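You operate a simulated robot arm through the tools that you are given. There is no shell and no other tool. Be economical: measure what you need, move in short steps, check, and stop when the job is done.

Carry out the task below with a simulated two-armed robot. There is one attempt and no reset: what you move stays moved.

JOB
Take the yellow crayon on the right end of the blue trolley and put it away on the top of the tyre bench. Fetch the grey scrap from the right end of the blue trolley and set it on top of the carton there. Set the middle shutter to ORDER. Set the left shutter to ORDER. Take the lid off the green jar and lay it down on the top of the workbench. Press the red zero key three times. Take the red pulley and leave it in the inside of the orange tray. Take the red spark plug on the top of the tyre bench and put it away on the top of the workbench. Lift the black bottle cap open. Any order will do.

The check looks at the end state, three seconds after you hand in, the way a careful person would. Anything else that was tipped, shoved, dropped, spilled or broken makes it a failure. Lids that push on must go on centred and level and be pressed home; caps that screw on are set level and turned clockwise until they are tight.

ROBOT AND FRAMES
Two 7-joint arms with two-finger parallel grippers on one trunk, on a base that drives. Base frame: it is fixed to the floor where the robot stands at the start and does not move with it; the origin is under the middle of the robot, x ahead of it, y to its left, z up. Units: m, degrees, N and s.
The left shoulder is at the start at [0.05, 0.161, 1.098], the right one opposite. With the tool pointing down near the work surface each hand reaches from about 0.22 to 0.68 m from the robot's upright axis, wherever it stands, measured 20 degrees to its own side. Places, roughly: black bottle cap [1.3, -1.5, 1]; carton [0.75, 0.25, 0.75]; green jar [-3.5, 1.5, 0.75]; inside of the orange tray (15x21 cm) [0.22, 2.92, 0.9]; left shutter [-1.1, 2.8, 0.8]; middle shutter [-0.4, 2.8, 0.8]; red pulley (6x6x3 cm) [-3.3, 0.2, 0.9]; red spark plug (3x3x9 cm) [-3.1, -2.4, 0.9]; red zero key [-3.2, 0.9, 0.9]; scrap [0.5, 0.25, 0.75]; top of the tyre bench [-3.2, -2.6, 0.8]; top of the workbench [-3.5, 0.4, 0.8]; yellow crayon (3x3x8 cm) [0.6, 0.2, 0.8]. Payload 3.43 kg a hand.
The TCP of each hand is the grasp point between the finger pads, 0.03 m short of the fingertips. In the tool frame z runs along the fingers and y along their closing line. The gripper opens to 0.094 m. The fingers are 0.028 m wide and 0.01 m thick; the gripper's body (0.05 by 0.096 m) begins 0.055 m behind the TCP.
Orientation is that of the tool frame in the base frame, as [roll, pitch, yaw] about the fixed x, y, z axes, in that order (R = Rz(yaw) Ry(pitch) Rx(roll)). With the fingers straight down and closing along the base's y, the tool's x points along the base's -x, its y along +y and its z along -z.

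CONTROLS
- The arms move only by the tool jog_arm. It takes "left_commands", "right_commands" or both (then of equal length, played together; a hand with none holds still); each is text: rows parted by semicolons, each of 7 numbers parted by spaces: the turn, a rotation vector about the tool's x, y, z in degrees, then the shift along the tool's x, y, z in m, then the finger opening in m, from 0 to 0.094. In form: rx ry rz dx dy dz jaw; .... A call has 1 to 10 rows; each row shifts and turns the commanded pose from where the row before left it, along the tool's axes as they then stand. Each row takes 0.2 s and may step no farther than 0.05 m and 8.6 degrees from the row before; otherwise, or with a gripper value out of range, the whole call is refused. Where a pose cannot be reached the arm comes as near as it can. A force on the tool above 40 N (or 10 N above the force at the start of the call, whichever is more), or a blocked arm, ends the call early, and 0.2 s more pass. The fingers move at their own pace (about 0.045 m/s each) and stop on an object; they squeeze with about 25 N. The grip force told is the motor's: it shows also when the fingers shut on nothing. Time passes only in rows, and 0.2 s behind the last, so rows that do not move let the fingers close. It gives the time, the measured TCP pose, the force on the tool (base axes), the opening and the grip force at its end, in the units of the frame above (readings bear some noise), with the torque about the TCP (base axes, N m) and any sound that the robot's microphone picked up.
- Cameras (640 x 400 px; columns grow to the right, rows downward): "scene" is now at [0.1249, 0.0371, 1.2272]; the picture's right is [0.39, -0.92, 0.00], its down [-0.46, -0.20, -0.86] and it looks along [0.79, 0.34, -0.51] (base axes); focal length 283 px, centre (320, 200). "left" rides on the left gripper at [0.076, -0.014, -0.102] in its tool frame; the picture's right is [0.18, 0.98, 0.00], its down [-0.75, 0.14, -0.64] and it looks along [-0.63, 0.12, 0.77] (tool axes); focal length 243 px, centre (320, 200). "right" rides on the right gripper at [0.076, 0.014, -0.102] in its tool frame; the picture's right is [-0.18, 0.98, 0.00], its down [-0.75, -0.14, -0.64] and it looks along [-0.63, -0.12, 0.77] (tool axes); focal length 243 px, centre (320, 200).
- capture(camera): a new picture of that camera. It takes no simulated time.
- move_column(by): slides the trunk up (or, below 0, down) by that many m; the arms and the scene camera ride with it, the base frame stays. It gives what a move gives, with no picture.
- roll_base(legs): drives the robot by 1 to 6 legs, each [ahead, left, turn to the left] in m, m and degrees, along the robot's own axes; the way and the turn of a leg run together, so that a leg with both is an arc; at most 1.5 m and 180 degrees a leg. The arms and the cameras ride along, it lands a little off, and it stops where it bumps. It gives what a move gives.
- pan_tilt(pan, tilt): turns the head with the scene camera to pan (to the left, within 80 degrees either way) and tilt (down, from -29 to 69), counted from straight ahead of the robot. It gives what a move gives.
- measure_at(camera, pixels): for up to 12 pixels [column, row] of the newest picture of that camera ("zoom" is the newest enlarged one), the place [x, y, z] in the base frame of the surface seen there, good to about 0.002 m. It takes no simulated time.
- inspect(camera, box): a new picture of the part [left, top, right, bottom] of that camera's present view, enlarged. It takes no simulated time.
- close_job(): hands the job in; it is judged then, once.

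Keep the steps short. Do not move on a guess: measure, check each grasp and each placing, and mend mistakes. In all there are 131 turns and 162 pictures (those below and enlarged ones count). Leave the grippers open and the arms clear of the work at the hand-in unless told otherwise, and finish with a single line.

The tools are called after "Emit:" as a command line: name --argument value ..., lists and objects as JSON in quotes. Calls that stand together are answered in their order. jog_arm: Moves the arms, as the interface text tells. Its arguments: {"type":"object","properties":{"left_commands":{"type":"string"},"right_commands":{"type":"string"}},"required":[]} The other tools are called the same way: move_column (by) slides the trunk up or down; roll_base (legs) drives the base; pan_tilt (pan, tilt) turns the head that bears the scene camera; capture (camera) takes a picture; measure_at (camera, pixels) gives the place of the surface under pixels of a picture; inspect (camera, box) takes an enlarged picture of a part of a camera's view; close_job () hands the job in.

At the start:

```text
t: 0.0
left_tool_pos: [0.3627, 0.3012, 1.0925]
left_tool_rot: [180.0, 0.1, 179.9]
left_wrist_force: [-0.3, 0.7, -0.7]
left_torque: [0.01, 0.0, 0.01]
left_finger_gap: 0.0939
left_grasp_force: 0.0
right_tool_pos: [0.41, -0.0143, 1.0434]
right_tool_rot: [-180.0, 0.0, 180.0]
right_wrist_force: [0.0, 0.6, 0.7]
right_torque: [-0.01, 0.01, -0.02]
right_finger_gap: 0.0943
right_grasp_force: 0.1
trunk travel left (down, up): [-0.125, 0.142]
robot x, y, heading: [-0.0008, -0.0019, 0.1]
head pan, tilt: [23.0, 30.3]
```

scene: 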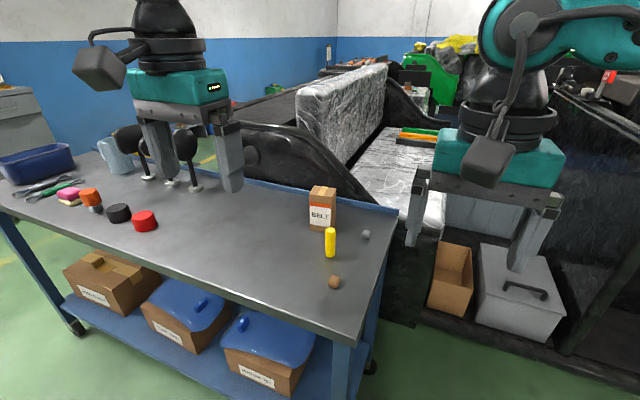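
right: 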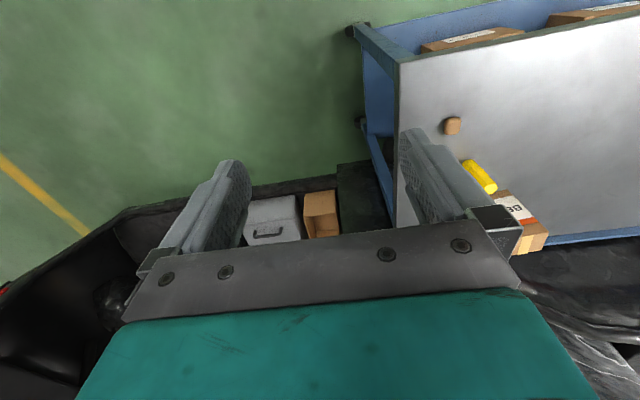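
left: 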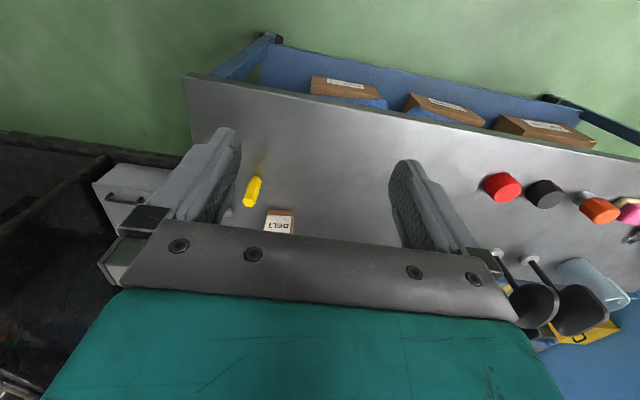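

I see the trolley with carton, yellow crayon, a grey lump and a brown lump. I'll enlarge that area and measure.

Emit:
inspect --camera "scene" --box '[270, 160, 430, 300]'

Emit:
measure_at --camera "scene" --pixels '[[330, 229], [331, 243], [331, 256], [366, 235], [335, 282], [316, 195], [322, 189], [335, 191], [311, 230], [350, 280], [388, 215], [365, 230]]'

```text
2.86 times, centred on (350, 230) of scene
```

zoom: 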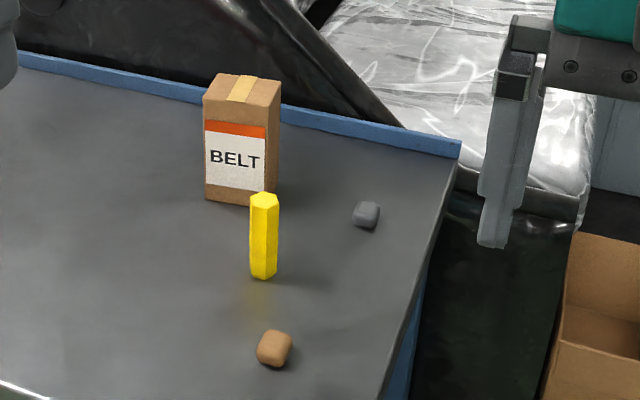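

```text
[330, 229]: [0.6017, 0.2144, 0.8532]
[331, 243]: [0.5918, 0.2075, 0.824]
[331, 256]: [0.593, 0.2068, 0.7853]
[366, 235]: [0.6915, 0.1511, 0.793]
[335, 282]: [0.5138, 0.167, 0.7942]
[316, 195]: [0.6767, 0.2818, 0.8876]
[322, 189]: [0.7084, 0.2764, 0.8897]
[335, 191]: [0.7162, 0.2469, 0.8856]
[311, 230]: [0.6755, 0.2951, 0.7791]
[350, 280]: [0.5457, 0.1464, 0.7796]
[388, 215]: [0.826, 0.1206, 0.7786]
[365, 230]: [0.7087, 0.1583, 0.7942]
```

The crayon stands upright at about (0.60, 0.21). I'll measure the carton top's corners and the scrap in the zoom.

Emit:
measure_at --camera "zoom" --pixels '[[208, 95], [221, 76], [278, 82], [266, 104], [242, 88], [356, 212], [367, 203], [376, 212], [366, 226], [264, 199], [253, 202], [277, 202]]'

```text
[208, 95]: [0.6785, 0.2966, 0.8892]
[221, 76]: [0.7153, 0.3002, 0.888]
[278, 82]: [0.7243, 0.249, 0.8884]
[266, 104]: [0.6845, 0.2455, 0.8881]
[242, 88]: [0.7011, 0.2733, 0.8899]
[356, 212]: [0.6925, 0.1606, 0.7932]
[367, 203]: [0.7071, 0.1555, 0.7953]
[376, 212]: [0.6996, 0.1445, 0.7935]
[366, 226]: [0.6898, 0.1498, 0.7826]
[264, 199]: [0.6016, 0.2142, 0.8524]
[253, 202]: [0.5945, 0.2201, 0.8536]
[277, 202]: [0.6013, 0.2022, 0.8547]
```

Next I need the trolley's near edge and floor space, and a look toward the right. I'll tilt down to see in front of me.

Emit:
pan_tilt --pan 15 --tilt 60

Emit:
capture --camera "scene"

Emit:
pan_tilt --pan -45 --tilt 20

Emit:
inspect --camera "scene" --box '[0, 0, 640, 400]'

```text
t: 0.9
left_tool_pos: [0.3633, 0.3021, 1.0926]
left_tool_rot: [-180.0, 0.2, 180.0]
left_wrist_force: [0.1, 0.0, 0.0]
left_torque: [0.0, -0.03, 0.0]
left_finger_gap: 0.094
left_grasp_force: 0.0
right_tool_pos: [0.4086, -0.013, 1.0433]
right_tool_rot: [180.0, 0.0, -180.0]
right_wrist_force: [-0.2, -0.2, -0.1]
right_torque: [0.02, -0.02, 0.0]
right_finger_gap: 0.094
right_grasp_force: 0.1
trunk travel left (down, up): [-0.125, 0.142]
robot x, y, heading: [0.0006, 0.0003, -0.1]
head pan, tilt: [15.0, 60.0]
```

```text
157 pictures are left
```

scene: 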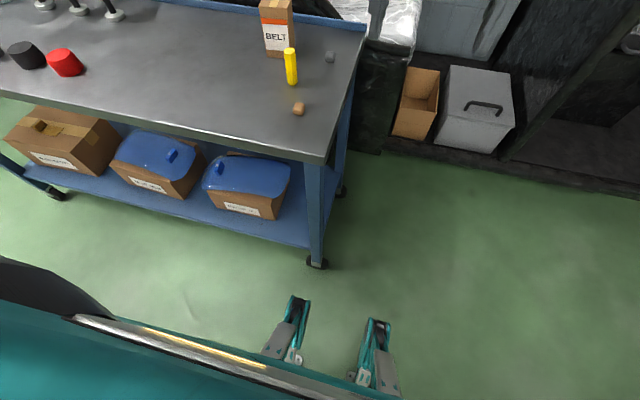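

```text
t: 2.2
left_tool_pos: [0.3638, 0.3019, 1.0928]
left_tool_rot: [180.0, 0.0, 179.9]
left_wrist_force: [0.2, -0.1, 1.1]
left_torque: [0.02, -0.02, 0.0]
left_finger_gap: 0.0938
left_grasp_force: 0.0
right_tool_pos: [0.4094, -0.0121, 1.043]
right_tool_rot: [-179.9, 0.1, -180.0]
right_wrist_force: [0.2, -0.1, -0.5]
right_torque: [0.0, 0.0, -0.03]
right_finger_gap: 0.0939
right_grasp_force: 0.1
trunk travel left (down, up): [-0.125, 0.142]
robot x, y, heading: [-0.0003, -0.0028, 0.2]
head pan, tilt: [-45.0, 20.0]
```

```text
1.00 times, centred on (320, 200) of scene (not enlarged: the box is as wide or as high as the picture)
```

zoom: 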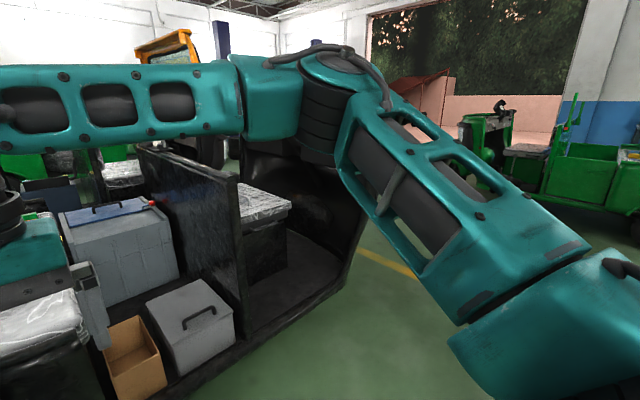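

Measuring the trolley's front edge and wheel in the tilted scene picture (corner at 325,162; wheel 317,263).

Emit:
measure_at --camera "scene" --pixels '[[324, 160], [200, 130], [60, 100], [317, 263], [330, 57], [299, 109], [400, 170], [299, 305], [375, 330], [360, 30]]'

```text
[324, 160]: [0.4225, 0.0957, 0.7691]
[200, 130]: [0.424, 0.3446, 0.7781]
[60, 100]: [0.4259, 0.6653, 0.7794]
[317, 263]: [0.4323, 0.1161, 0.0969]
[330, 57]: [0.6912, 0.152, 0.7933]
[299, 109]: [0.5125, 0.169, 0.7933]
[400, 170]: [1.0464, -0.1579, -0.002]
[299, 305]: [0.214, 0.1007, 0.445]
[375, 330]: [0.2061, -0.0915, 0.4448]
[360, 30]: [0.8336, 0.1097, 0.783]
```

The trolley edge is at x≈0.42 with nothing between us; I'll drive 0.10 ahead and 0.15 left so the right hand reaches the scrap.

Emit:
roll_base --legs '[[0.1, 0.15, 0]]'

Emit:
pan_tilt --pan -5 --tilt 40

Emit:
capture --camera "scene"

```text
t: 4.2
left_tool_pos: [0.464, 0.4491, 1.0923]
left_tool_rot: [180.0, 0.1, 179.9]
left_wrist_force: [0.4, 0.7, 0.0]
left_torque: [-0.01, -0.01, -0.04]
left_finger_gap: 0.0941
left_grasp_force: 0.1
right_tool_pos: [0.5092, 0.1338, 1.0426]
right_tool_rot: [180.0, 0.0, 179.9]
right_wrist_force: [0.8, 0.0, 0.9]
right_torque: [-0.01, 0.01, 0.01]
right_finger_gap: 0.094
right_grasp_force: 0.1
trunk travel left (down, up): [-0.125, 0.142]
robot x, y, heading: [0.098, 0.1457, -0.1]
head pan, tilt: [-45.0, 20.0]
```

```text
t: 5.3
left_tool_pos: [0.4636, 0.4498, 1.0933]
left_tool_rot: [180.0, 0.1, 179.9]
left_wrist_force: [0.2, 0.4, -0.1]
left_torque: [-0.02, 0.02, 0.04]
left_finger_gap: 0.094
left_grasp_force: 0.0
right_tool_pos: [0.5094, 0.1346, 1.0423]
right_tool_rot: [179.9, 0.0, 179.8]
right_wrist_force: [0.0, -0.1, 0.1]
right_torque: [-0.03, 0.03, -0.03]
right_finger_gap: 0.0939
right_grasp_force: 0.0
trunk travel left (down, up): [-0.125, 0.142]
robot x, y, heading: [0.0998, 0.1507, -0.2]
head pan, tilt: [-5.0, 40.0]
```

```text
155 pictures are left
```

scene: 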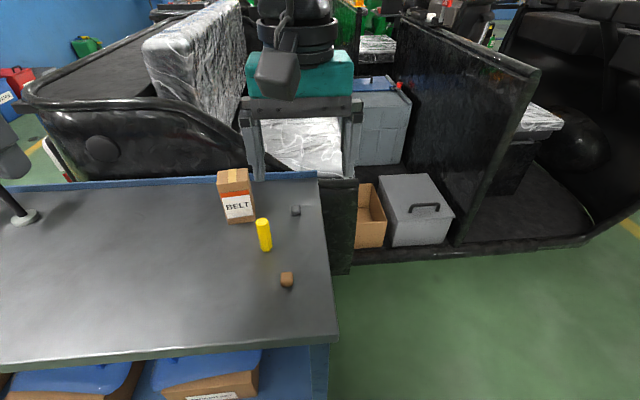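

I'll take the crayon with the left hand first (it then stays clear of the scrap), moving the right hand aside at the same time.

Emit:
jog_arm --left_commands "0 0 0 -0.02 -0.034 0.018 0.094;0 0 0 -0.02 -0.034 0.018 0.094;0 0 0 -0.02 -0.034 0.018 0.094;0 0 0 -0.02 -0.034 0.018 0.094;0 0 0 -0.02 -0.034 0.018 0.094;0 0 0 -0.02 -0.034 0.018 0.094;0 0 0 -0.02 -0.034 0.018 0.094;0 0 0 0 0 0 0.094" --right_commands "0 0 0 0 -0.03 0 0.094;0 0 0 0 -0.03 0 0.094;0 0 0 0 -0.03 0 0.094;0 0 0 0 -0.03 0 0.094;0 0 0 0 -0.03 0 0.094;0 0 0 0 -0.03 0 0.094;0 0 0 0 -0.02 0 0.094;0 0 0 0 0 0 0.094"

Emit:
capture --camera "left"

Emit:
capture --camera "scene"

```text
t: 7.1
left_tool_pos: [0.5603, 0.2802, 0.9802]
left_tool_rot: [-180.0, 0.2, 179.8]
left_wrist_force: [-0.8, 0.2, -0.7]
left_torque: [0.01, 0.0, 0.0]
left_finger_gap: 0.0938
left_grasp_force: 0.1
left hand out of reach, approached as far as the arm can: row 6, 7
right_tool_pos: [0.5099, -0.065, 1.0423]
right_tool_rot: [-180.0, 0.0, 179.9]
right_wrist_force: [-0.8, 0.1, -0.3]
right_torque: [0.0, 0.01, 0.02]
right_finger_gap: 0.0943
right_grasp_force: 0.0
trunk travel left (down, up): [-0.125, 0.142]
robot x, y, heading: [0.0993, 0.1479, -0.1]
head pan, tilt: [-5.0, 40.0]
```

```text
154 pictures are left
```

left: 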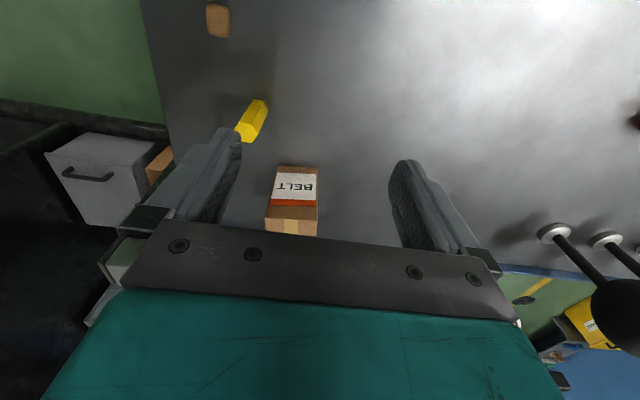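

```text
153 pictures are left
```

scene: 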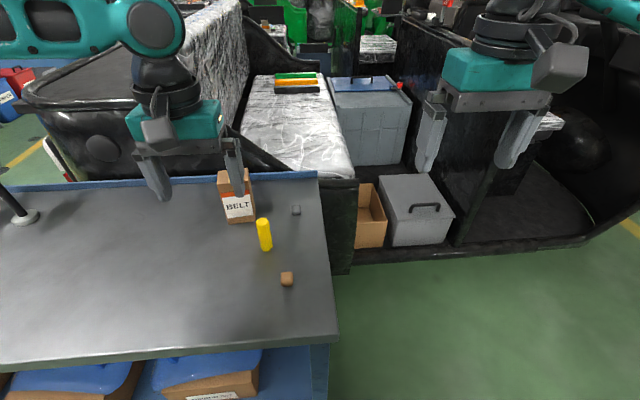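

The left arm can't cross that far. I'll roll 0.12 right so the crayon lies in the left hand's range (fingertips at z 0.95 clear the carton top 0.889).

Emit:
roll_base --legs '[[0, -0.12, 0]]'

Emit:
jog_arm --left_commands "0 0 0 0 0 0 0.094"

Emit:
capture --camera "left"

```text
t: 8.8
left_tool_pos: [0.5597, 0.1603, 0.9802]
left_tool_rot: [180.0, 0.2, 179.9]
left_wrist_force: [-0.1, -0.7, -0.5]
left_torque: [0.02, -0.01, 0.02]
left_finger_gap: 0.0941
left_grasp_force: 0.0
right_tool_pos: [0.5095, -0.1864, 1.0422]
right_tool_rot: [-179.9, 0.1, 179.9]
right_wrist_force: [-0.2, -0.1, 0.0]
right_torque: [0.05, -0.02, -0.02]
right_finger_gap: 0.0941
right_grasp_force: 0.1
trunk travel left (down, up): [-0.125, 0.142]
robot x, y, heading: [0.0987, 0.0283, -0.1]
head pan, tilt: [-5.0, 40.0]
```

```text
t: 9.2
left_tool_pos: [0.5595, 0.1607, 0.9796]
left_tool_rot: [180.0, 0.1, 180.0]
left_wrist_force: [0.0, 0.2, 0.0]
left_torque: [0.04, 0.02, 0.02]
left_finger_gap: 0.0942
left_grasp_force: 0.1
right_tool_pos: [0.51, -0.1856, 1.0419]
right_tool_rot: [179.9, 0.0, 179.9]
right_wrist_force: [-0.6, -0.6, 1.5]
right_torque: [-0.02, 0.0, 0.0]
right_finger_gap: 0.0939
right_grasp_force: 0.0
trunk travel left (down, up): [-0.125, 0.142]
robot x, y, heading: [0.1, 0.0265, 0.0]
head pan, tilt: [-5.0, 40.0]
```

```text
152 pictures are left
```

left: 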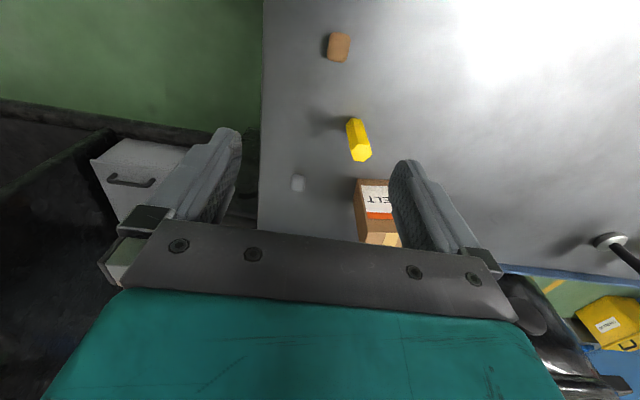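

Measuring the crayon's top hexagon, around (361,154).

Emit:
measure_at --camera "left" --pixels '[[361, 154], [353, 150], [368, 150], [355, 160], [368, 158], [298, 181], [293, 190], [303, 178]]'

```text
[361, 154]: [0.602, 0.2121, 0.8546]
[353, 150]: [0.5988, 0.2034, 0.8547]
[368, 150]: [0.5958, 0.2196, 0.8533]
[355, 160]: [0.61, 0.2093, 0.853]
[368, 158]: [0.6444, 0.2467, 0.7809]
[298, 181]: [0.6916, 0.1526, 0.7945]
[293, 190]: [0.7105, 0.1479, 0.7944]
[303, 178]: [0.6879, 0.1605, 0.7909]
```

Crayon centre (0.602, 0.211), top 0.854. Move over it, go down to z≈0.832 and close.

Emit:
jog_arm --left_commands "0 0 0 -0.0212 0.0252 0 0.094;0 0 0 -0.0212 0.0252 0 0.094;0 0 0 0 0 0 0.094;0 0 0 0 0 0.035 0.094;0 0 0 0 0 0.035 0.094;0 0 0 0 0 0.035 0.094;0 0 0 0 0 0.022 0.094;0 0 0 0 0 0.021 0.094;0 0 0 0 0 0 0.094"

Emit:
capture --camera "left"

```text
t: 11.2
left_tool_pos: [0.5778, 0.2323, 0.8475]
left_tool_rot: [180.0, 0.2, 179.8]
left_wrist_force: [0.3, -0.6, 0.4]
left_torque: [0.0, 0.04, 0.03]
left_finger_gap: 0.094
left_grasp_force: 0.0
left hand out of reach, approached as far as the arm can: row 5, 6, 7, 8
right_tool_pos: [0.5105, -0.1856, 1.0429]
right_tool_rot: [-180.0, 0.0, 179.9]
right_wrist_force: [0.2, -0.2, -0.8]
right_torque: [0.0, 0.03, 0.02]
right_finger_gap: 0.0943
right_grasp_force: 0.1
trunk travel left (down, up): [-0.125, 0.142]
robot x, y, heading: [0.0991, 0.0274, -0.2]
head pan, tilt: [-5.0, 40.0]
```

```text
151 pictures are left
```

left: 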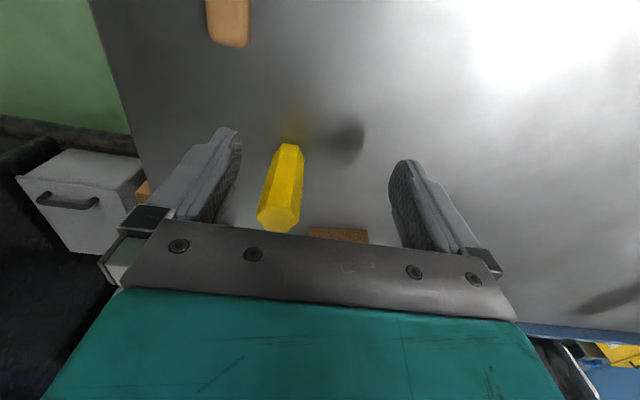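

The arm stalled in a poor posture short of the target (0.578, 0.232). I'll raise it straight up, go back out, and approach again from its own side.

Emit:
jog_arm --left_commands "0 0 0 0 0 -0.045 0.094;0 0 0 0 0 -0.045 0.094;0 0 0 0 0 -0.045 0.094;0 0 0 0.045 0.01 -0.01 0.094;0 0 0 0.045 0.01 -0.01 0.094;0 0 0 0.045 0.01 -0.01 0.094;0 0 0 0.045 0.01 -0.01 0.094;0 0 0 0 0 0 0.094"

Emit:
jog_arm --left_commands "0 0 0 -0.04 -0.012 0.02 0.094;0 0 0 -0.04 -0.012 0.02 0.094;0 0 0 -0.04 -0.012 0.02 0.094;0 0 0 -0.04 -0.012 0.02 0.094;0 0 0 -0.04 -0.012 0.02 0.094;0 0 0 0 0 0 0.094"

```text
t: 13.0
left_tool_pos: [0.3972, 0.2734, 1.02]
left_tool_rot: [-180.0, 0.1, 179.9]
left_wrist_force: [0.3, 0.1, 0.3]
left_torque: [0.02, 0.0, 0.01]
left_finger_gap: 0.0939
left_grasp_force: 0.0
right_tool_pos: [0.5104, -0.186, 1.0434]
right_tool_rot: [-180.0, 0.0, 179.8]
right_wrist_force: [-1.2, -0.7, 0.5]
right_torque: [-0.03, 0.0, -0.02]
right_finger_gap: 0.0942
right_grasp_force: 0.1
trunk travel left (down, up): [-0.125, 0.142]
robot x, y, heading: [0.1037, 0.0289, -0.2]
head pan, tilt: [-5.0, 40.0]
```

```text
t: 14.4
left_tool_pos: [0.5992, 0.2136, 0.9238]
left_tool_rot: [-180.0, 0.2, 179.9]
left_wrist_force: [-0.1, 0.6, -0.7]
left_torque: [0.01, 0.01, -0.01]
left_finger_gap: 0.0941
left_grasp_force: 0.0
right_tool_pos: [0.5101, -0.1851, 1.0436]
right_tool_rot: [180.0, -0.1, 179.8]
right_wrist_force: [-0.2, -0.4, -0.1]
right_torque: [-0.02, 0.02, 0.02]
right_finger_gap: 0.094
right_grasp_force: 0.0
trunk travel left (down, up): [-0.125, 0.142]
robot x, y, heading: [0.099, 0.0283, 0.2]
head pan, tilt: [-5.0, 40.0]
```

Now at (0.599, 0.214, 0.924), directly above the crayon. Go straight down 0.09.

Emit:
jog_arm --left_commands "0 0 0 -0.002 -0.002 0.03 0.094;0 0 0 0 0 0.03 0.094;0 0 0 0 0 0.03 0.094;0 0 0 0 0 0 0.094"

```text
t: 15.4
left_tool_pos: [0.5774, 0.2322, 0.8473]
left_tool_rot: [-179.9, 0.2, 179.9]
left_wrist_force: [-0.2, 0.1, -0.4]
left_torque: [-0.01, -0.01, 0.01]
left_finger_gap: 0.094
left_grasp_force: 0.0
left hand out of reach, approached as far as the arm can: row 1, 2, 3
right_tool_pos: [0.5096, -0.1842, 1.0425]
right_tool_rot: [180.0, -0.1, 179.9]
right_wrist_force: [0.7, 0.8, 0.0]
right_torque: [-0.04, -0.01, 0.0]
right_finger_gap: 0.0939
right_grasp_force: 0.1
trunk travel left (down, up): [-0.125, 0.142]
robot x, y, heading: [0.1038, 0.0249, -0.0]
head pan, tilt: [-5.0, 40.0]
```

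Still stalling at the same spot, so it's an inward limit at low height. I'll raise the hand, roll 0.10 right and 0.05 ahead, and try with the crayon further out to the left.

Emit:
jog_arm --left_commands "0 0 0 0 0 -0.045 0.094;0 0 0 0 0 -0.045 0.094;0 0 0 0 0 0 0.094"

Emit:
roll_base --legs '[[0.05, -0.1, 0]]'

```text
t: 16.2
left_tool_pos: [0.579, 0.2315, 0.9379]
left_tool_rot: [-180.0, 0.1, 179.8]
left_wrist_force: [0.0, -0.1, 0.8]
left_torque: [0.0, -0.02, 0.0]
left_finger_gap: 0.094
left_grasp_force: 0.0
right_tool_pos: [0.5102, -0.1858, 1.0416]
right_tool_rot: [-179.9, 0.0, 179.8]
right_wrist_force: [0.3, -0.1, 0.8]
right_torque: [-0.01, -0.04, -0.01]
right_finger_gap: 0.094
right_grasp_force: 0.0
trunk travel left (down, up): [-0.125, 0.142]
robot x, y, heading: [0.0989, 0.0267, -0.2]
head pan, tilt: [-5.0, 40.0]
```

```text
t: 17.7
left_tool_pos: [0.6301, 0.1322, 0.9371]
left_tool_rot: [180.0, 0.0, 179.8]
left_wrist_force: [0.1, 1.0, 0.6]
left_torque: [0.0, 0.03, 0.01]
left_finger_gap: 0.0941
left_grasp_force: 0.1
right_tool_pos: [0.5607, -0.2854, 1.0431]
right_tool_rot: [180.0, 0.1, 179.8]
right_wrist_force: [0.8, 0.5, 0.2]
right_torque: [0.01, 0.02, 0.04]
right_finger_gap: 0.0939
right_grasp_force: 0.1
trunk travel left (down, up): [-0.125, 0.142]
robot x, y, heading: [0.1511, -0.0713, 0.0]
head pan, tilt: [-5.0, 40.0]
```

Now move to (0.602, 0.2115) and down to 0.834.

Emit:
jog_arm --left_commands "0 0 0 0.014 0.0397 0 0.094;0 0 0 0.014 0.0397 0 0.094;0 0 0 0 0 0 0.094;0 0 0 0 0 0.035 0.094;0 0 0 0 0 0.035 0.094;0 0 0 0 0 0.033 0.094;0 0 0 0 0 0 0.094"

```text
t: 19.3
left_tool_pos: [0.6009, 0.2128, 0.834]
left_tool_rot: [180.0, 0.3, 179.8]
left_wrist_force: [0.3, -0.1, 1.1]
left_torque: [0.02, -0.03, 0.0]
left_finger_gap: 0.0939
left_grasp_force: 0.1
right_tool_pos: [0.5592, -0.2863, 1.042]
right_tool_rot: [180.0, 0.1, 179.8]
right_wrist_force: [-0.7, -0.2, 0.1]
right_torque: [-0.02, -0.01, -0.01]
right_finger_gap: 0.0939
right_grasp_force: 0.1
trunk travel left (down, up): [-0.125, 0.142]
robot x, y, heading: [0.1521, -0.0715, -0.2]
head pan, tilt: [-5.0, 40.0]
```

Reached. Close on the crayon and lift it.

Emit:
jog_arm --left_commands "0 0 0 0 0 0 0.01;0 0 0 0 0 0 0.01;0 0 0 0 0 0 0.01;0 0 0 0 0 0 0.01;0 0 0 0 0 0 0.01;0 0 0 0 0 -0.03 0.01;0 0 0 0 0 -0.04 0.01;0 0 0 0 0 -0.04 0.01;0 0 0 0 0 -0.04 0.01;0 0 0 0 0 0 0.01"

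Emit:
capture --camera "left"

```text
t: 21.5
left_tool_pos: [0.6037, 0.2128, 0.9854]
left_tool_rot: [179.9, 0.1, 179.8]
left_wrist_force: [-0.3, 0.6, -0.9]
left_torque: [-0.02, -0.01, 0.02]
left_finger_gap: 0.0231
left_grasp_force: 25.1
right_tool_pos: [0.5601, -0.2871, 1.0422]
right_tool_rot: [180.0, 0.0, 179.9]
right_wrist_force: [0.1, 0.1, -0.3]
right_torque: [0.01, -0.01, 0.0]
right_finger_gap: 0.0941
right_grasp_force: 0.2
trunk travel left (down, up): [-0.125, 0.142]
robot x, y, heading: [0.1511, -0.0737, -0.2]
head pan, tilt: [-5.0, 40.0]
```

```text
150 pictures are left
```

left: 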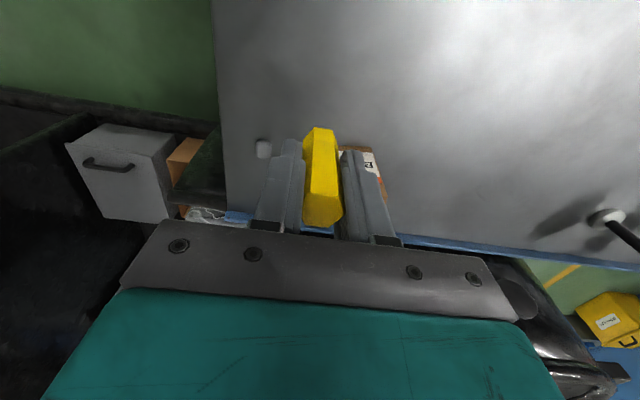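

Crayon held upright (gap 0.023). Next: pull the left hand up and back, with the right hand also back, then roll left for the right hand to take the scrap.

Emit:
jog_arm --left_commands "0 0 0 0.03 0.02 -0.025 0.01;0 0 0 0.03 0.02 -0.025 0.01;0 0 0 0.03 0.02 -0.025 0.01;0 0 0 0.03 0.02 -0.025 0.01;0 0 0 0.03 0.02 -0.025 0.01;0 0 0 0.03 0.02 0 0.01;0 0 0 0 0 0 0.01"

Emit:
roll_base --legs '[[-0.02, 0.49, 0]]'

Emit:
capture --camera "right"

Emit:
capture --camera "scene"

```text
t: 23.1
left_tool_pos: [0.4231, 0.3302, 1.1083]
left_tool_rot: [180.0, 0.1, 179.8]
left_wrist_force: [-0.4, 0.4, -0.8]
left_torque: [0.01, 0.0, -0.01]
left_finger_gap: 0.0229
left_grasp_force: 24.7
right_tool_pos: [0.56, -0.2857, 1.0435]
right_tool_rot: [-180.0, 0.0, 179.9]
right_wrist_force: [0.1, 0.5, 0.1]
right_torque: [0.01, 0.0, 0.01]
right_finger_gap: 0.094
right_grasp_force: 0.0
trunk travel left (down, up): [-0.125, 0.142]
robot x, y, heading: [0.1498, -0.0727, -0.3]
head pan, tilt: [-5.0, 40.0]
```

```text
t: 24.7
left_tool_pos: [0.4203, 0.3579, 1.1087]
left_tool_rot: [179.9, 0.2, 179.6]
left_wrist_force: [0.1, 0.5, -0.8]
left_torque: [0.09, -0.01, 0.01]
left_finger_gap: 0.023
left_grasp_force: 25.7
right_tool_pos: [0.555, -0.2593, 1.0424]
right_tool_rot: [-179.9, 0.1, 179.4]
right_wrist_force: [0.6, 1.7, -0.8]
right_torque: [0.0, 0.0, -0.02]
right_finger_gap: 0.094
right_grasp_force: 0.0
trunk travel left (down, up): [-0.125, 0.142]
robot x, y, heading: [0.1445, -0.0417, -0.4]
head pan, tilt: [-5.0, 40.0]
stopped in leg 1: the robot was blocked; the commanded pose is now the measured one
```

```text
149 pictures are left
```

right: 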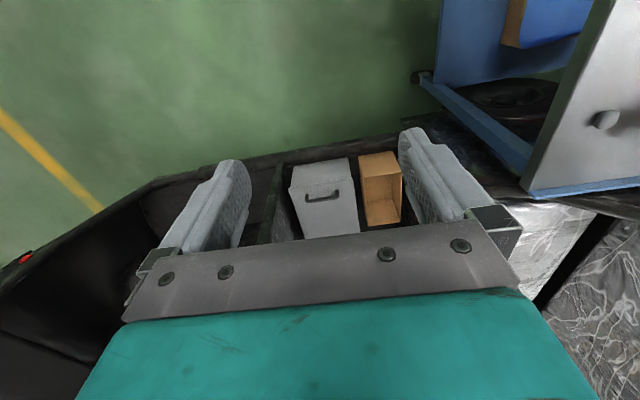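

```text
148 pictures are left
```

scene: 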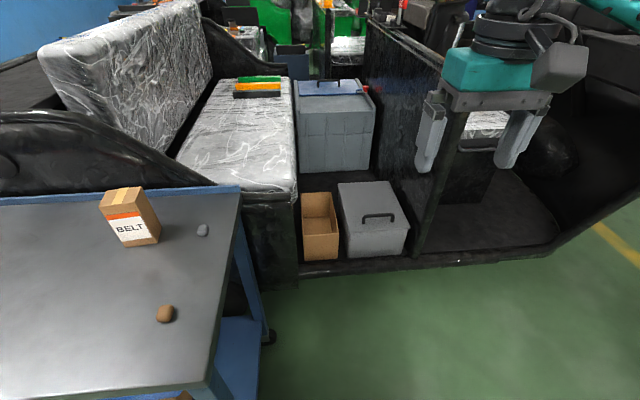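

The base bumped something (trolley wheel, likely). I'll check whether the trolley moved by re-measuring carton and scrap.

Emit:
measure_at --camera "scene" --pixels '[[202, 229], [121, 198], [210, 385], [238, 195], [268, 337]]'

Emit:
roll_base --legs '[[-0.06, 0, 0], [0, 0.3, 0]]'

```text
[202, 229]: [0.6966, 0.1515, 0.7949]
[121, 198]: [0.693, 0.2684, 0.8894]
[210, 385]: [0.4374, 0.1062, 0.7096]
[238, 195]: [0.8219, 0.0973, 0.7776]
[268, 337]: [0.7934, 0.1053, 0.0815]
```

```text
t: 28.5
left_tool_pos: [0.362, 0.6583, 1.1095]
left_tool_rot: [180.0, 0.1, 179.7]
left_wrist_force: [0.2, 0.2, 0.5]
left_torque: [-0.02, 0.0, -0.01]
left_finger_gap: 0.0232
left_grasp_force: 25.0
right_tool_pos: [0.4971, 0.0416, 1.042]
right_tool_rot: [180.0, -0.1, 179.7]
right_wrist_force: [-0.2, 0.7, 0.4]
right_torque: [0.0, 0.02, -0.01]
right_finger_gap: 0.0941
right_grasp_force: 0.0
trunk travel left (down, up): [-0.125, 0.142]
robot x, y, heading: [0.0906, 0.2559, 0.0]
head pan, tilt: [-5.0, 40.0]
```

Nothing shifted. Roll the last 0.14 left and 0.015 ahead, then look with the right camera.

Emit:
roll_base --legs '[[0.015, 0.15, 0]]'

Emit:
capture --camera "right"

Emit:
capture --camera "scene"

```text
t: 30.5
left_tool_pos: [0.3794, 0.8091, 1.1096]
left_tool_rot: [180.0, 0.3, 179.7]
left_wrist_force: [0.7, -0.3, -0.4]
left_torque: [-0.02, 0.03, 0.0]
left_finger_gap: 0.0229
left_grasp_force: 25.1
right_tool_pos: [0.513, 0.192, 1.0426]
right_tool_rot: [-180.0, 0.0, 179.6]
right_wrist_force: [-0.1, 0.8, 0.2]
right_torque: [-0.03, 0.0, -0.03]
right_finger_gap: 0.0942
right_grasp_force: 0.0
trunk travel left (down, up): [-0.125, 0.142]
robot x, y, heading: [0.1049, 0.4055, -0.3]
head pan, tilt: [-5.0, 40.0]
```

```text
147 pictures are left
```

right: 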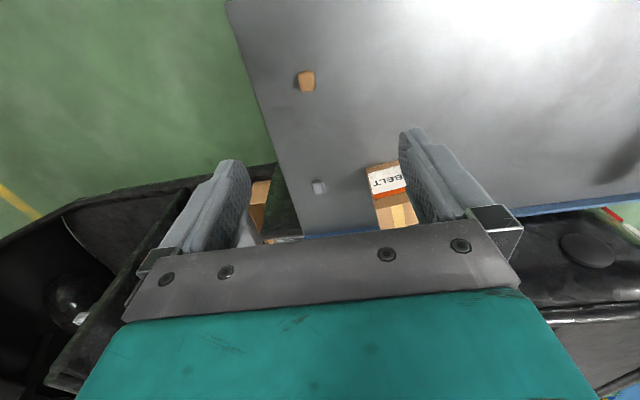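

```text
146 pictures are left
```

scene: 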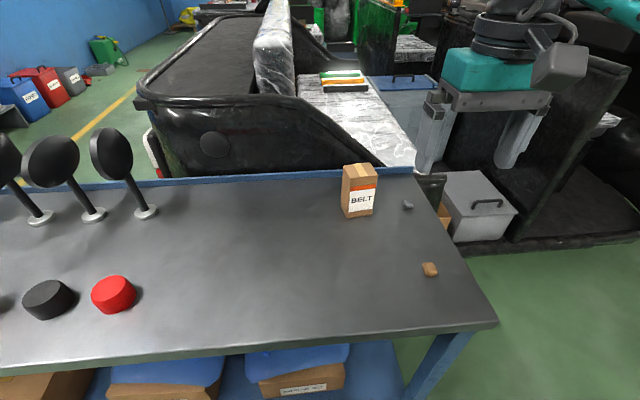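

Move over the scrap at (0.699, 0.153), z≈0.96, then look.

Emit:
jog_arm --right_commands "0 0 0 -0.0372 -0.0078 0.0165 0.094;0 0 0 -0.0372 -0.0078 0.0165 0.094;0 0 0 -0.0372 -0.0078 0.0165 0.094;0 0 0 -0.0372 -0.0078 0.0165 0.094;0 0 0 -0.0372 -0.0078 0.0165 0.094;0 0 0 0 0 0 0.06;0 0 0 0 0 0 0.06"

Emit:
capture --camera "right"

```text
t: 32.1
left_tool_pos: [0.3778, 0.8079, 1.1088]
left_tool_rot: [179.9, 0.2, 179.5]
left_wrist_force: [-0.3, 0.5, -0.6]
left_torque: [0.01, -0.04, -0.02]
left_finger_gap: 0.0228
left_grasp_force: 25.3
right_tool_pos: [0.6975, 0.1533, 0.9604]
right_tool_rot: [179.9, 0.0, 179.7]
right_wrist_force: [0.8, -0.4, 0.2]
right_torque: [-0.01, 0.02, -0.04]
right_finger_gap: 0.0599
right_grasp_force: 0.0
trunk travel left (down, up): [-0.125, 0.142]
robot x, y, heading: [0.1031, 0.4108, -0.1]
head pan, tilt: [-5.0, 40.0]
```

```text
145 pictures are left
```

right: 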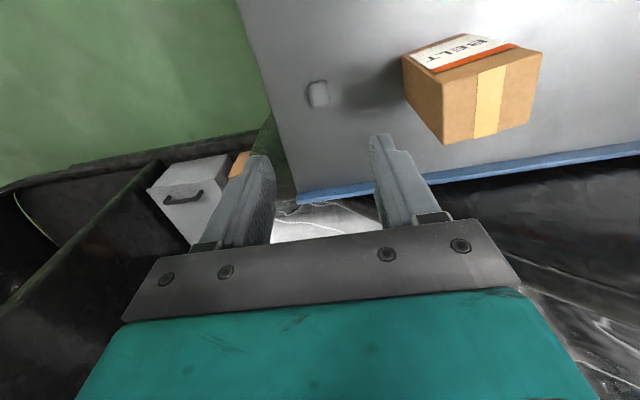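

Emit:
measure_at --camera "right" --pixels '[[318, 92], [311, 86], [326, 86], [320, 103], [310, 103], [328, 103], [443, 130]]'

```text
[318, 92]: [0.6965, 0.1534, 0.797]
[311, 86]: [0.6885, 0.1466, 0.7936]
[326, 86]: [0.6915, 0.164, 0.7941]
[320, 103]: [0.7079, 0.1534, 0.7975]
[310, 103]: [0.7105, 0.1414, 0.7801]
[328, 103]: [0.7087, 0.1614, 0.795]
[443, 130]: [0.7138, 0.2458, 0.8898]
```

Scrap centred at (0.698, 0.154), table 0.779; fingertips reach 0.03 below TCP so go to TCP z≈0.813.

Emit:
jog_arm --right_commands "0 0 0 0 0 0.04 0.06;0 0 0 0 0 0.04 0.06;0 0 0 0 0 0.035 0.06;0 0 0 0 0 0.018 0.06;0 0 0 0 0 0.014 0.06;0 0 0 0 0 0 0.06"

Emit:
capture --camera "right"

```text
t: 33.5
left_tool_pos: [0.3777, 0.8087, 1.1099]
left_tool_rot: [-180.0, 0.2, 179.7]
left_wrist_force: [0.2, 0.1, -0.6]
left_torque: [-0.01, -0.04, -0.01]
left_finger_gap: 0.023
left_grasp_force: 24.9
right_tool_pos: [0.6983, 0.1501, 0.8128]
right_tool_rot: [-180.0, 0.0, 179.7]
right_wrist_force: [0.6, -0.2, 0.2]
right_torque: [-0.01, 0.03, -0.01]
right_finger_gap: 0.0602
right_grasp_force: 0.1
trunk travel left (down, up): [-0.125, 0.142]
robot x, y, heading: [0.104, 0.4061, -0.5]
head pan, tilt: [-5.0, 40.0]
```

```text
144 pictures are left
```

right: 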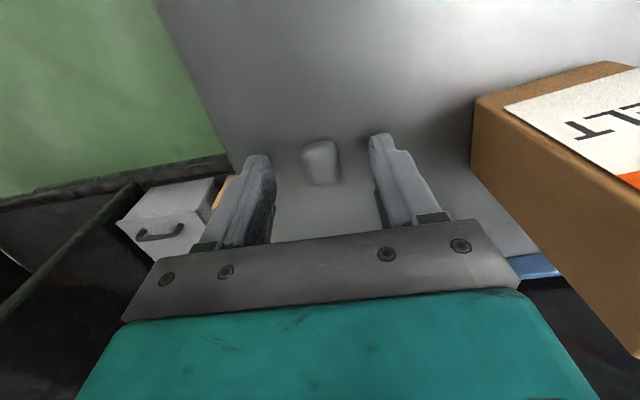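

Scrap sits between the tips. Close and lift to above carton height.

Emit:
jog_arm --right_commands "0 0 0 0 0.002 0 0.0;0 0 0 0 0 0 0.0;0 0 0 0 0 0 0.0;0 0 0 0 0 0 0.0;0 0 0 0 0 -0.03 0.0;0 0 0 0 0 -0.04 0.0;0 0 0 0 0 -0.04 0.0;0 0 0 0 0 -0.04 0.0;0 0 0 0 0 0 0.0"

Emit:
capture --camera "right"

```text
t: 35.5
left_tool_pos: [0.3782, 0.8083, 1.1087]
left_tool_rot: [179.9, 0.2, 179.5]
left_wrist_force: [0.0, 1.0, 0.2]
left_torque: [0.0, -0.01, 0.02]
left_finger_gap: 0.0228
left_grasp_force: 25.0
right_tool_pos: [0.6991, 0.155, 0.9654]
right_tool_rot: [179.9, 0.0, 179.7]
right_wrist_force: [0.3, -0.2, 0.6]
right_torque: [0.0, 0.0, 0.02]
right_finger_gap: 0.0177
right_grasp_force: 25.3
trunk travel left (down, up): [-0.125, 0.142]
robot x, y, heading: [0.1019, 0.4082, -0.5]
head pan, tilt: [-5.0, 40.0]
```

```text
143 pictures are left
```

right: 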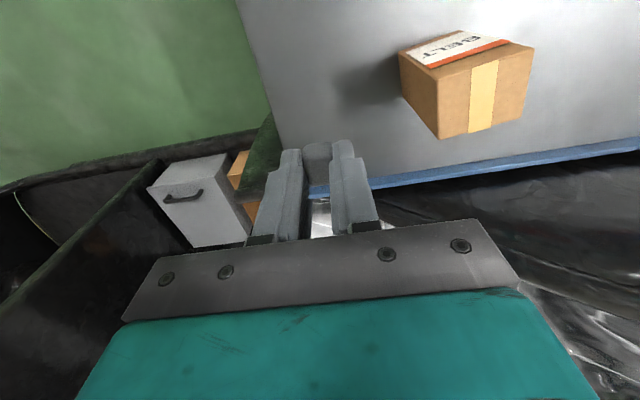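

Scrap held (gap 0.018). Move over the carton top centre (0.701, 0.2725) and lower to TCP z≈0.926.

Emit:
jog_arm --right_commands "0 0 0 -0.001 0.0392 0 0.0;0 0 0 0 0.0392 0 0.0;0 0 0 0 0.0392 0 0.0;0 0 0 0 0 0 0.0;0 0 0 0 0 0.015 0.0;0 0 0 0 0 0.015 0.0;0 0 0 0 0 0.008 0.0;0 0 0 0 0 0 0.0"

Emit:
capture --camera "right"

Emit:
inspect --camera "scene" --box '[290, 120, 450, 230]'

```text
t: 37.3
left_tool_pos: [0.3769, 0.8071, 1.1085]
left_tool_rot: [-180.0, 0.1, 179.7]
left_wrist_force: [0.5, 0.8, 0.2]
left_torque: [0.01, 0.01, 0.01]
left_finger_gap: 0.0229
left_grasp_force: 25.0
right_tool_pos: [0.6998, 0.2716, 0.9246]
right_tool_rot: [-180.0, -0.1, 179.6]
right_wrist_force: [-0.1, 0.0, 0.4]
right_torque: [0.0, 0.0, 0.0]
right_finger_gap: 0.0177
right_grasp_force: 24.7
trunk travel left (down, up): [-0.125, 0.142]
robot x, y, heading: [0.1025, 0.4084, -0.3]
head pan, tilt: [-5.0, 40.0]
```

```text
142 pictures are left
```

right: 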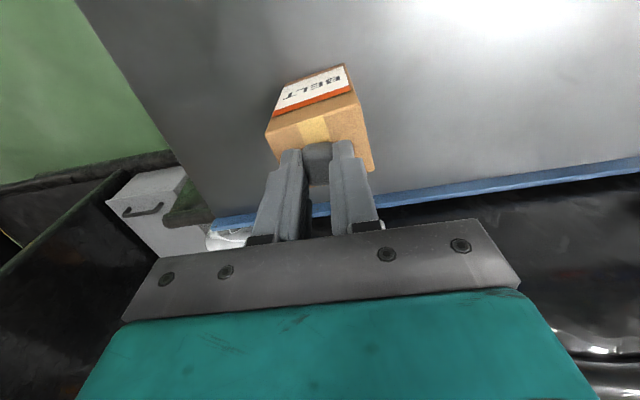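

```text
3.64 times, centred on (370, 175) of scene
```

zoom: 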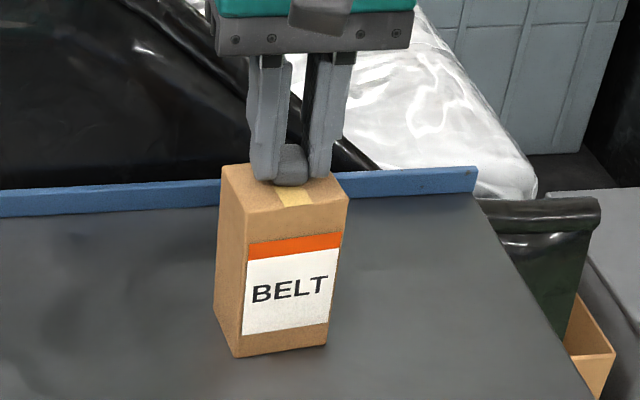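

Scrap looks centred over the carton, just touching. Lower 2 mm and open gently, then rise.

Emit:
jog_arm --right_commands "0 0 0 0 0 0.002 0.0;0 0 0 0 0 0 0.02;0 0 0 0 0 0 0.026;0 0 0 0 0 0 0.032;0 0 0 0 0 0 0.036;0 0 0 0 0 -0.03 0.036;0 0 0 0 0 -0.04 0.036;0 0 0 0 0 0 0.036"

Emit:
inspect --camera "scene" --box '[290, 120, 450, 230]'

```text
t: 39.1
left_tool_pos: [0.3791, 0.8079, 1.11]
left_tool_rot: [180.0, 0.1, 179.6]
left_wrist_force: [0.5, -0.9, 0.0]
left_torque: [0.03, -0.03, 0.03]
left_finger_gap: 0.0233
left_grasp_force: 25.4
right_tool_pos: [0.7001, 0.2702, 0.9928]
right_tool_rot: [180.0, 0.1, 179.6]
right_wrist_force: [0.0, 0.0, 0.3]
right_torque: [-0.02, -0.02, -0.01]
right_finger_gap: 0.036
right_grasp_force: 0.0
trunk travel left (down, up): [-0.125, 0.142]
robot x, y, heading: [0.1007, 0.4095, -0.6]
head pan, tilt: [-5.0, 40.0]
```

```text
3.64 times, centred on (370, 175) of scene
```

zoom: 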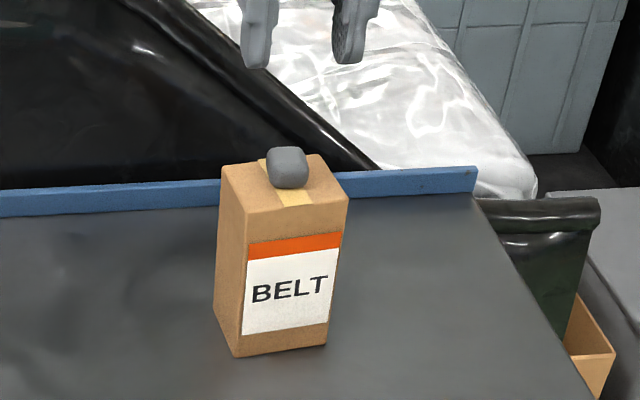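

Scrap rests on the carton. Retract the right hand up and back, then back off the base and look toward (1.3, −1.5).

Emit:
jog_arm --right_commands "0 0 0 0 0 -0.045 0.06;0 0 0 0.02 -0.01 -0.04 0.094;0 0 0 0.045 -0.015 0 0.094;0 0 0 0.045 -0.015 0 0.094;0 0 0 0.045 -0.015 0 0.094;0 0 0 0.045 -0.015 0 0.094;0 0 0 0.04 -0.015 0 0.094;0 0 0 0 0 0 0.094"

Emit:
roll_base --legs '[[-0.4, 0, 0], [0, 0, -40]]'

Emit:
pan_tilt --pan 0 --tilt 20

Emit:
capture --camera "scene"

```text
t: 40.9
left_tool_pos: [0.3789, 0.807, 1.1094]
left_tool_rot: [180.0, 0.1, 179.6]
left_wrist_force: [-0.5, 0.0, 0.1]
left_torque: [-0.01, -0.01, -0.01]
left_finger_gap: 0.0232
left_grasp_force: 24.9
right_tool_pos: [0.4596, 0.1888, 1.0783]
right_tool_rot: [-180.0, 0.0, 179.6]
right_wrist_force: [0.8, 0.4, -0.4]
right_torque: [0.01, -0.01, 0.02]
right_finger_gap: 0.094
right_grasp_force: 0.1
trunk travel left (down, up): [-0.125, 0.142]
robot x, y, heading: [0.1031, 0.4117, -0.5]
head pan, tilt: [-5.0, 40.0]
```

```text
t: 43.3
left_tool_pos: [-0.0049, 0.8094, 1.1101]
left_tool_rot: [-179.9, 0.1, 179.2]
left_wrist_force: [1.5, 0.4, -0.3]
left_torque: [0.01, 0.02, -0.01]
left_finger_gap: 0.0228
left_grasp_force: 24.6
right_tool_pos: [0.0733, 0.1892, 1.0782]
right_tool_rot: [180.0, 0.0, 179.2]
right_wrist_force: [0.4, -0.8, 0.2]
right_torque: [0.01, 0.02, 0.0]
right_finger_gap: 0.094
right_grasp_force: 0.0
trunk travel left (down, up): [-0.125, 0.142]
robot x, y, heading: [-0.2821, 0.4108, -0.7]
head pan, tilt: [-5.0, 40.0]
stopped in leg 1: the robot was blocked; the commanded pose is now the measured one
```

```text
t: 44.1
left_tool_pos: [-0.0067, 0.8101, 1.1091]
left_tool_rot: [-180.0, 0.3, 179.2]
left_wrist_force: [0.3, 0.3, 0.1]
left_torque: [0.01, -0.02, -0.02]
left_finger_gap: 0.0231
left_grasp_force: 24.7
right_tool_pos: [0.0716, 0.1884, 1.0782]
right_tool_rot: [180.0, 0.0, 179.2]
right_wrist_force: [-0.7, 0.2, -0.5]
right_torque: [-0.01, -0.01, 0.03]
right_finger_gap: 0.094
right_grasp_force: 0.1
trunk travel left (down, up): [-0.125, 0.142]
robot x, y, heading: [-0.2804, 0.41, -0.8]
head pan, tilt: [0.0, 20.0]
```

```text
139 pictures are left
```

scene: 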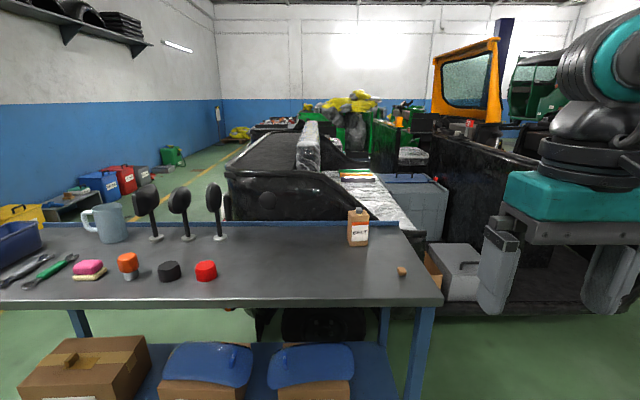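

Blocked behind. I'll move ahead a bit and look left and right.

Emit:
roll_base --legs '[[0.15, 0, 0]]'

Emit:
pan_tilt --pan 80 --tilt 25

Emit:
capture --camera "scene"

Emit:
pan_tilt --pan -80 --tilt 25

Emit:
inspect --camera "scene" --box '[0, 0, 640, 400]'

```text
t: 45.5
left_tool_pos: [0.1463, 0.8057, 1.1087]
left_tool_rot: [180.0, 0.0, 178.9]
left_wrist_force: [0.2, -0.5, -0.6]
left_torque: [-0.03, 0.04, -0.02]
left_finger_gap: 0.0229
left_grasp_force: 24.4
right_tool_pos: [0.2208, 0.1846, 1.0784]
right_tool_rot: [-179.9, 0.0, 178.9]
right_wrist_force: [-0.2, 0.3, 0.3]
right_torque: [0.01, 0.02, -0.06]
right_finger_gap: 0.094
right_grasp_force: 0.0
trunk travel left (down, up): [-0.125, 0.142]
robot x, y, heading: [-0.1342, 0.4053, -0.9]
head pan, tilt: [0.0, 20.0]
```

```text
t: 47.1
left_tool_pos: [0.1463, 0.8053, 1.1102]
left_tool_rot: [-180.0, 0.3, 178.9]
left_wrist_force: [0.3, 0.6, -0.8]
left_torque: [0.01, 0.02, 0.02]
left_finger_gap: 0.0231
left_grasp_force: 24.6
right_tool_pos: [0.2213, 0.1859, 1.0776]
right_tool_rot: [179.9, 0.1, 179.0]
right_wrist_force: [0.4, 0.5, -0.7]
right_torque: [0.01, 0.01, 0.0]
right_finger_gap: 0.094
right_grasp_force: 0.1
trunk travel left (down, up): [-0.125, 0.142]
robot x, y, heading: [-0.1304, 0.411, -0.8]
head pan, tilt: [80.0, 25.0]
```

```text
138 pictures are left
```

scene: 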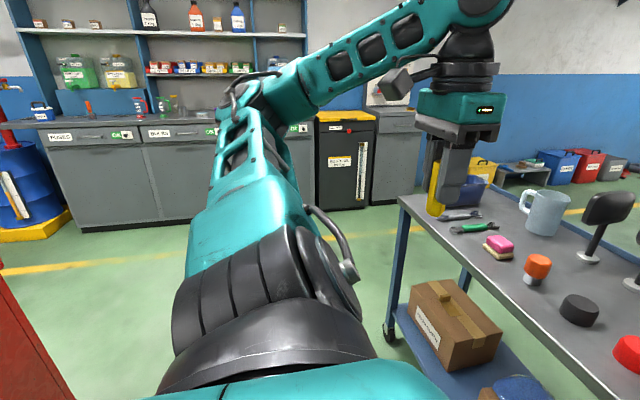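

```text
t: 49.5
left_tool_pos: [0.1458, 0.8064, 1.1082]
left_tool_rot: [180.0, 0.2, 178.9]
left_wrist_force: [-0.4, -0.5, 0.1]
left_torque: [0.02, -0.04, -0.01]
left_finger_gap: 0.023
left_grasp_force: 24.4
right_tool_pos: [0.2214, 0.1846, 1.0786]
right_tool_rot: [-180.0, 0.2, 179.0]
right_wrist_force: [0.1, -0.3, -0.3]
right_torque: [-0.01, 0.01, 0.0]
right_finger_gap: 0.0941
right_grasp_force: 0.1
trunk travel left (down, up): [-0.125, 0.142]
robot x, y, heading: [-0.1356, 0.4098, -0.8]
head pan, tilt: [-80.0, 25.0]
```

```text
1.00 times, centred on (320, 200) of scene (not enlarged: the box is as wide or as high as the picture)
```

zoom: 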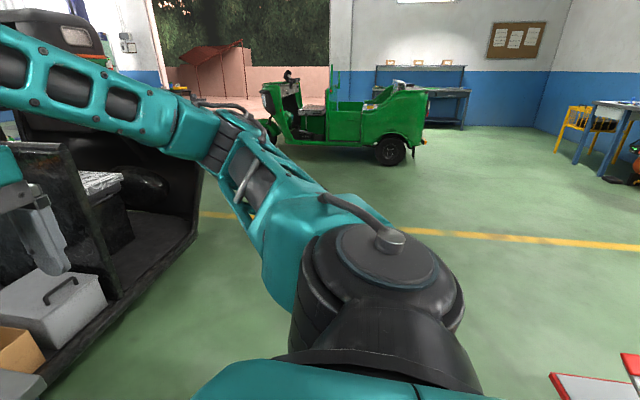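

A red cabinet stands behind; floor to the right is clear. Roll right 0.9 m along the aisle, turn −60°, and look ahead for the black bottle cap.

Emit:
roll_base --legs '[[0, -1.1, 0], [0, 0, -40]]'

Emit:
pan_tilt --pan 0 --tilt 20

Emit:
capture --camera "scene"

```text
t: 61.3
left_tool_pos: [0.3172, -0.5712, 1.1098]
left_tool_rot: [-180.0, 0.2, 138.3]
left_wrist_force: [-0.1, 0.3, 0.4]
left_torque: [0.0, 0.0, -0.03]
left_finger_gap: 0.0231
left_grasp_force: 25.1
right_tool_pos: [-0.0317, -1.09, 1.0784]
right_tool_rot: [-179.9, 0.1, 138.4]
right_wrist_force: [-0.4, -0.1, -0.2]
right_torque: [-0.02, -0.01, -0.03]
right_finger_gap: 0.094
right_grasp_force: 0.0
trunk travel left (down, up): [-0.125, 0.142]
robot x, y, heading: [-0.1531, -0.6899, -41.6]
head pan, tilt: [-80.0, 25.0]
```

```text
t: 62.9
left_tool_pos: [0.3157, -0.5696, 1.1094]
left_tool_rot: [-180.0, 0.2, 138.4]
left_wrist_force: [0.8, -0.3, -0.1]
left_torque: [0.02, 0.02, -0.02]
left_finger_gap: 0.0227
left_grasp_force: 25.7
right_tool_pos: [-0.0319, -1.0903, 1.0782]
right_tool_rot: [180.0, 0.2, 138.4]
right_wrist_force: [-0.7, 0.6, -0.8]
right_torque: [-0.02, -0.01, 0.03]
right_finger_gap: 0.094
right_grasp_force: 0.1
trunk travel left (down, up): [-0.125, 0.142]
robot x, y, heading: [-0.1592, -0.6936, -41.8]
head pan, tilt: [0.0, 20.0]
```

```text
136 pictures are left
```

scene: 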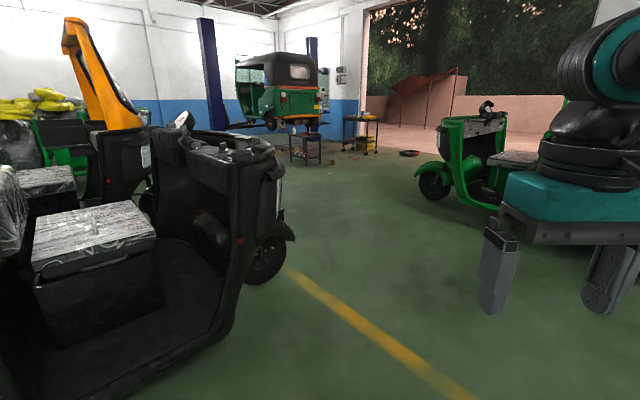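

Emit:
inspect --camera "scene" --box '[140, 90, 300, 190]'

Emit:
measure_at --camera "scene" --pixels '[[215, 142], [255, 175], [240, 240], [270, 270], [230, 300], [185, 125], [200, 340]]'

```text
4.00 times, centred on (220, 140) of scene
```

zoom: 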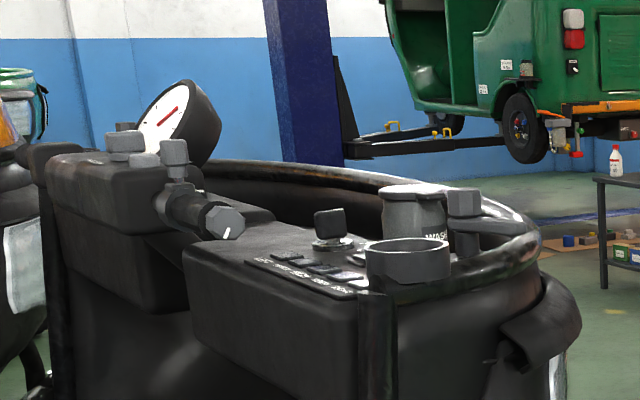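

```text
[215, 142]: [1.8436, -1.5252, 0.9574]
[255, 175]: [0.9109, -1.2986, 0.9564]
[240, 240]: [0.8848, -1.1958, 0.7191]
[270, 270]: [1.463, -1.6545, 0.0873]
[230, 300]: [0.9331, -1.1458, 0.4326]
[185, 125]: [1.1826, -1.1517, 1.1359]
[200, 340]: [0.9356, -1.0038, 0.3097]
```

I see the vehicle's dashboard with a "WASH" bottle at zoom (410,215). Measuring items.

Emit:
measure_at --camera "zoom" --pixels '[[410, 225], [415, 190], [465, 205], [405, 260], [330, 225], [325, 280], [515, 230], [375, 340], [210, 280], [560, 320]]'

```text
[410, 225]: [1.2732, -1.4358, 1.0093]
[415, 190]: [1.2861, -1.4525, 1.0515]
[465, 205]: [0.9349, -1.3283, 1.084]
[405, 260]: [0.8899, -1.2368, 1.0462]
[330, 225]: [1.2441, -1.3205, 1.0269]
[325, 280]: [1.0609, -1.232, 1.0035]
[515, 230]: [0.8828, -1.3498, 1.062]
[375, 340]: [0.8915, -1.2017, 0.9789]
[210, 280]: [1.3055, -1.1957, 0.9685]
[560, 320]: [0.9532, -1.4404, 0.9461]
```

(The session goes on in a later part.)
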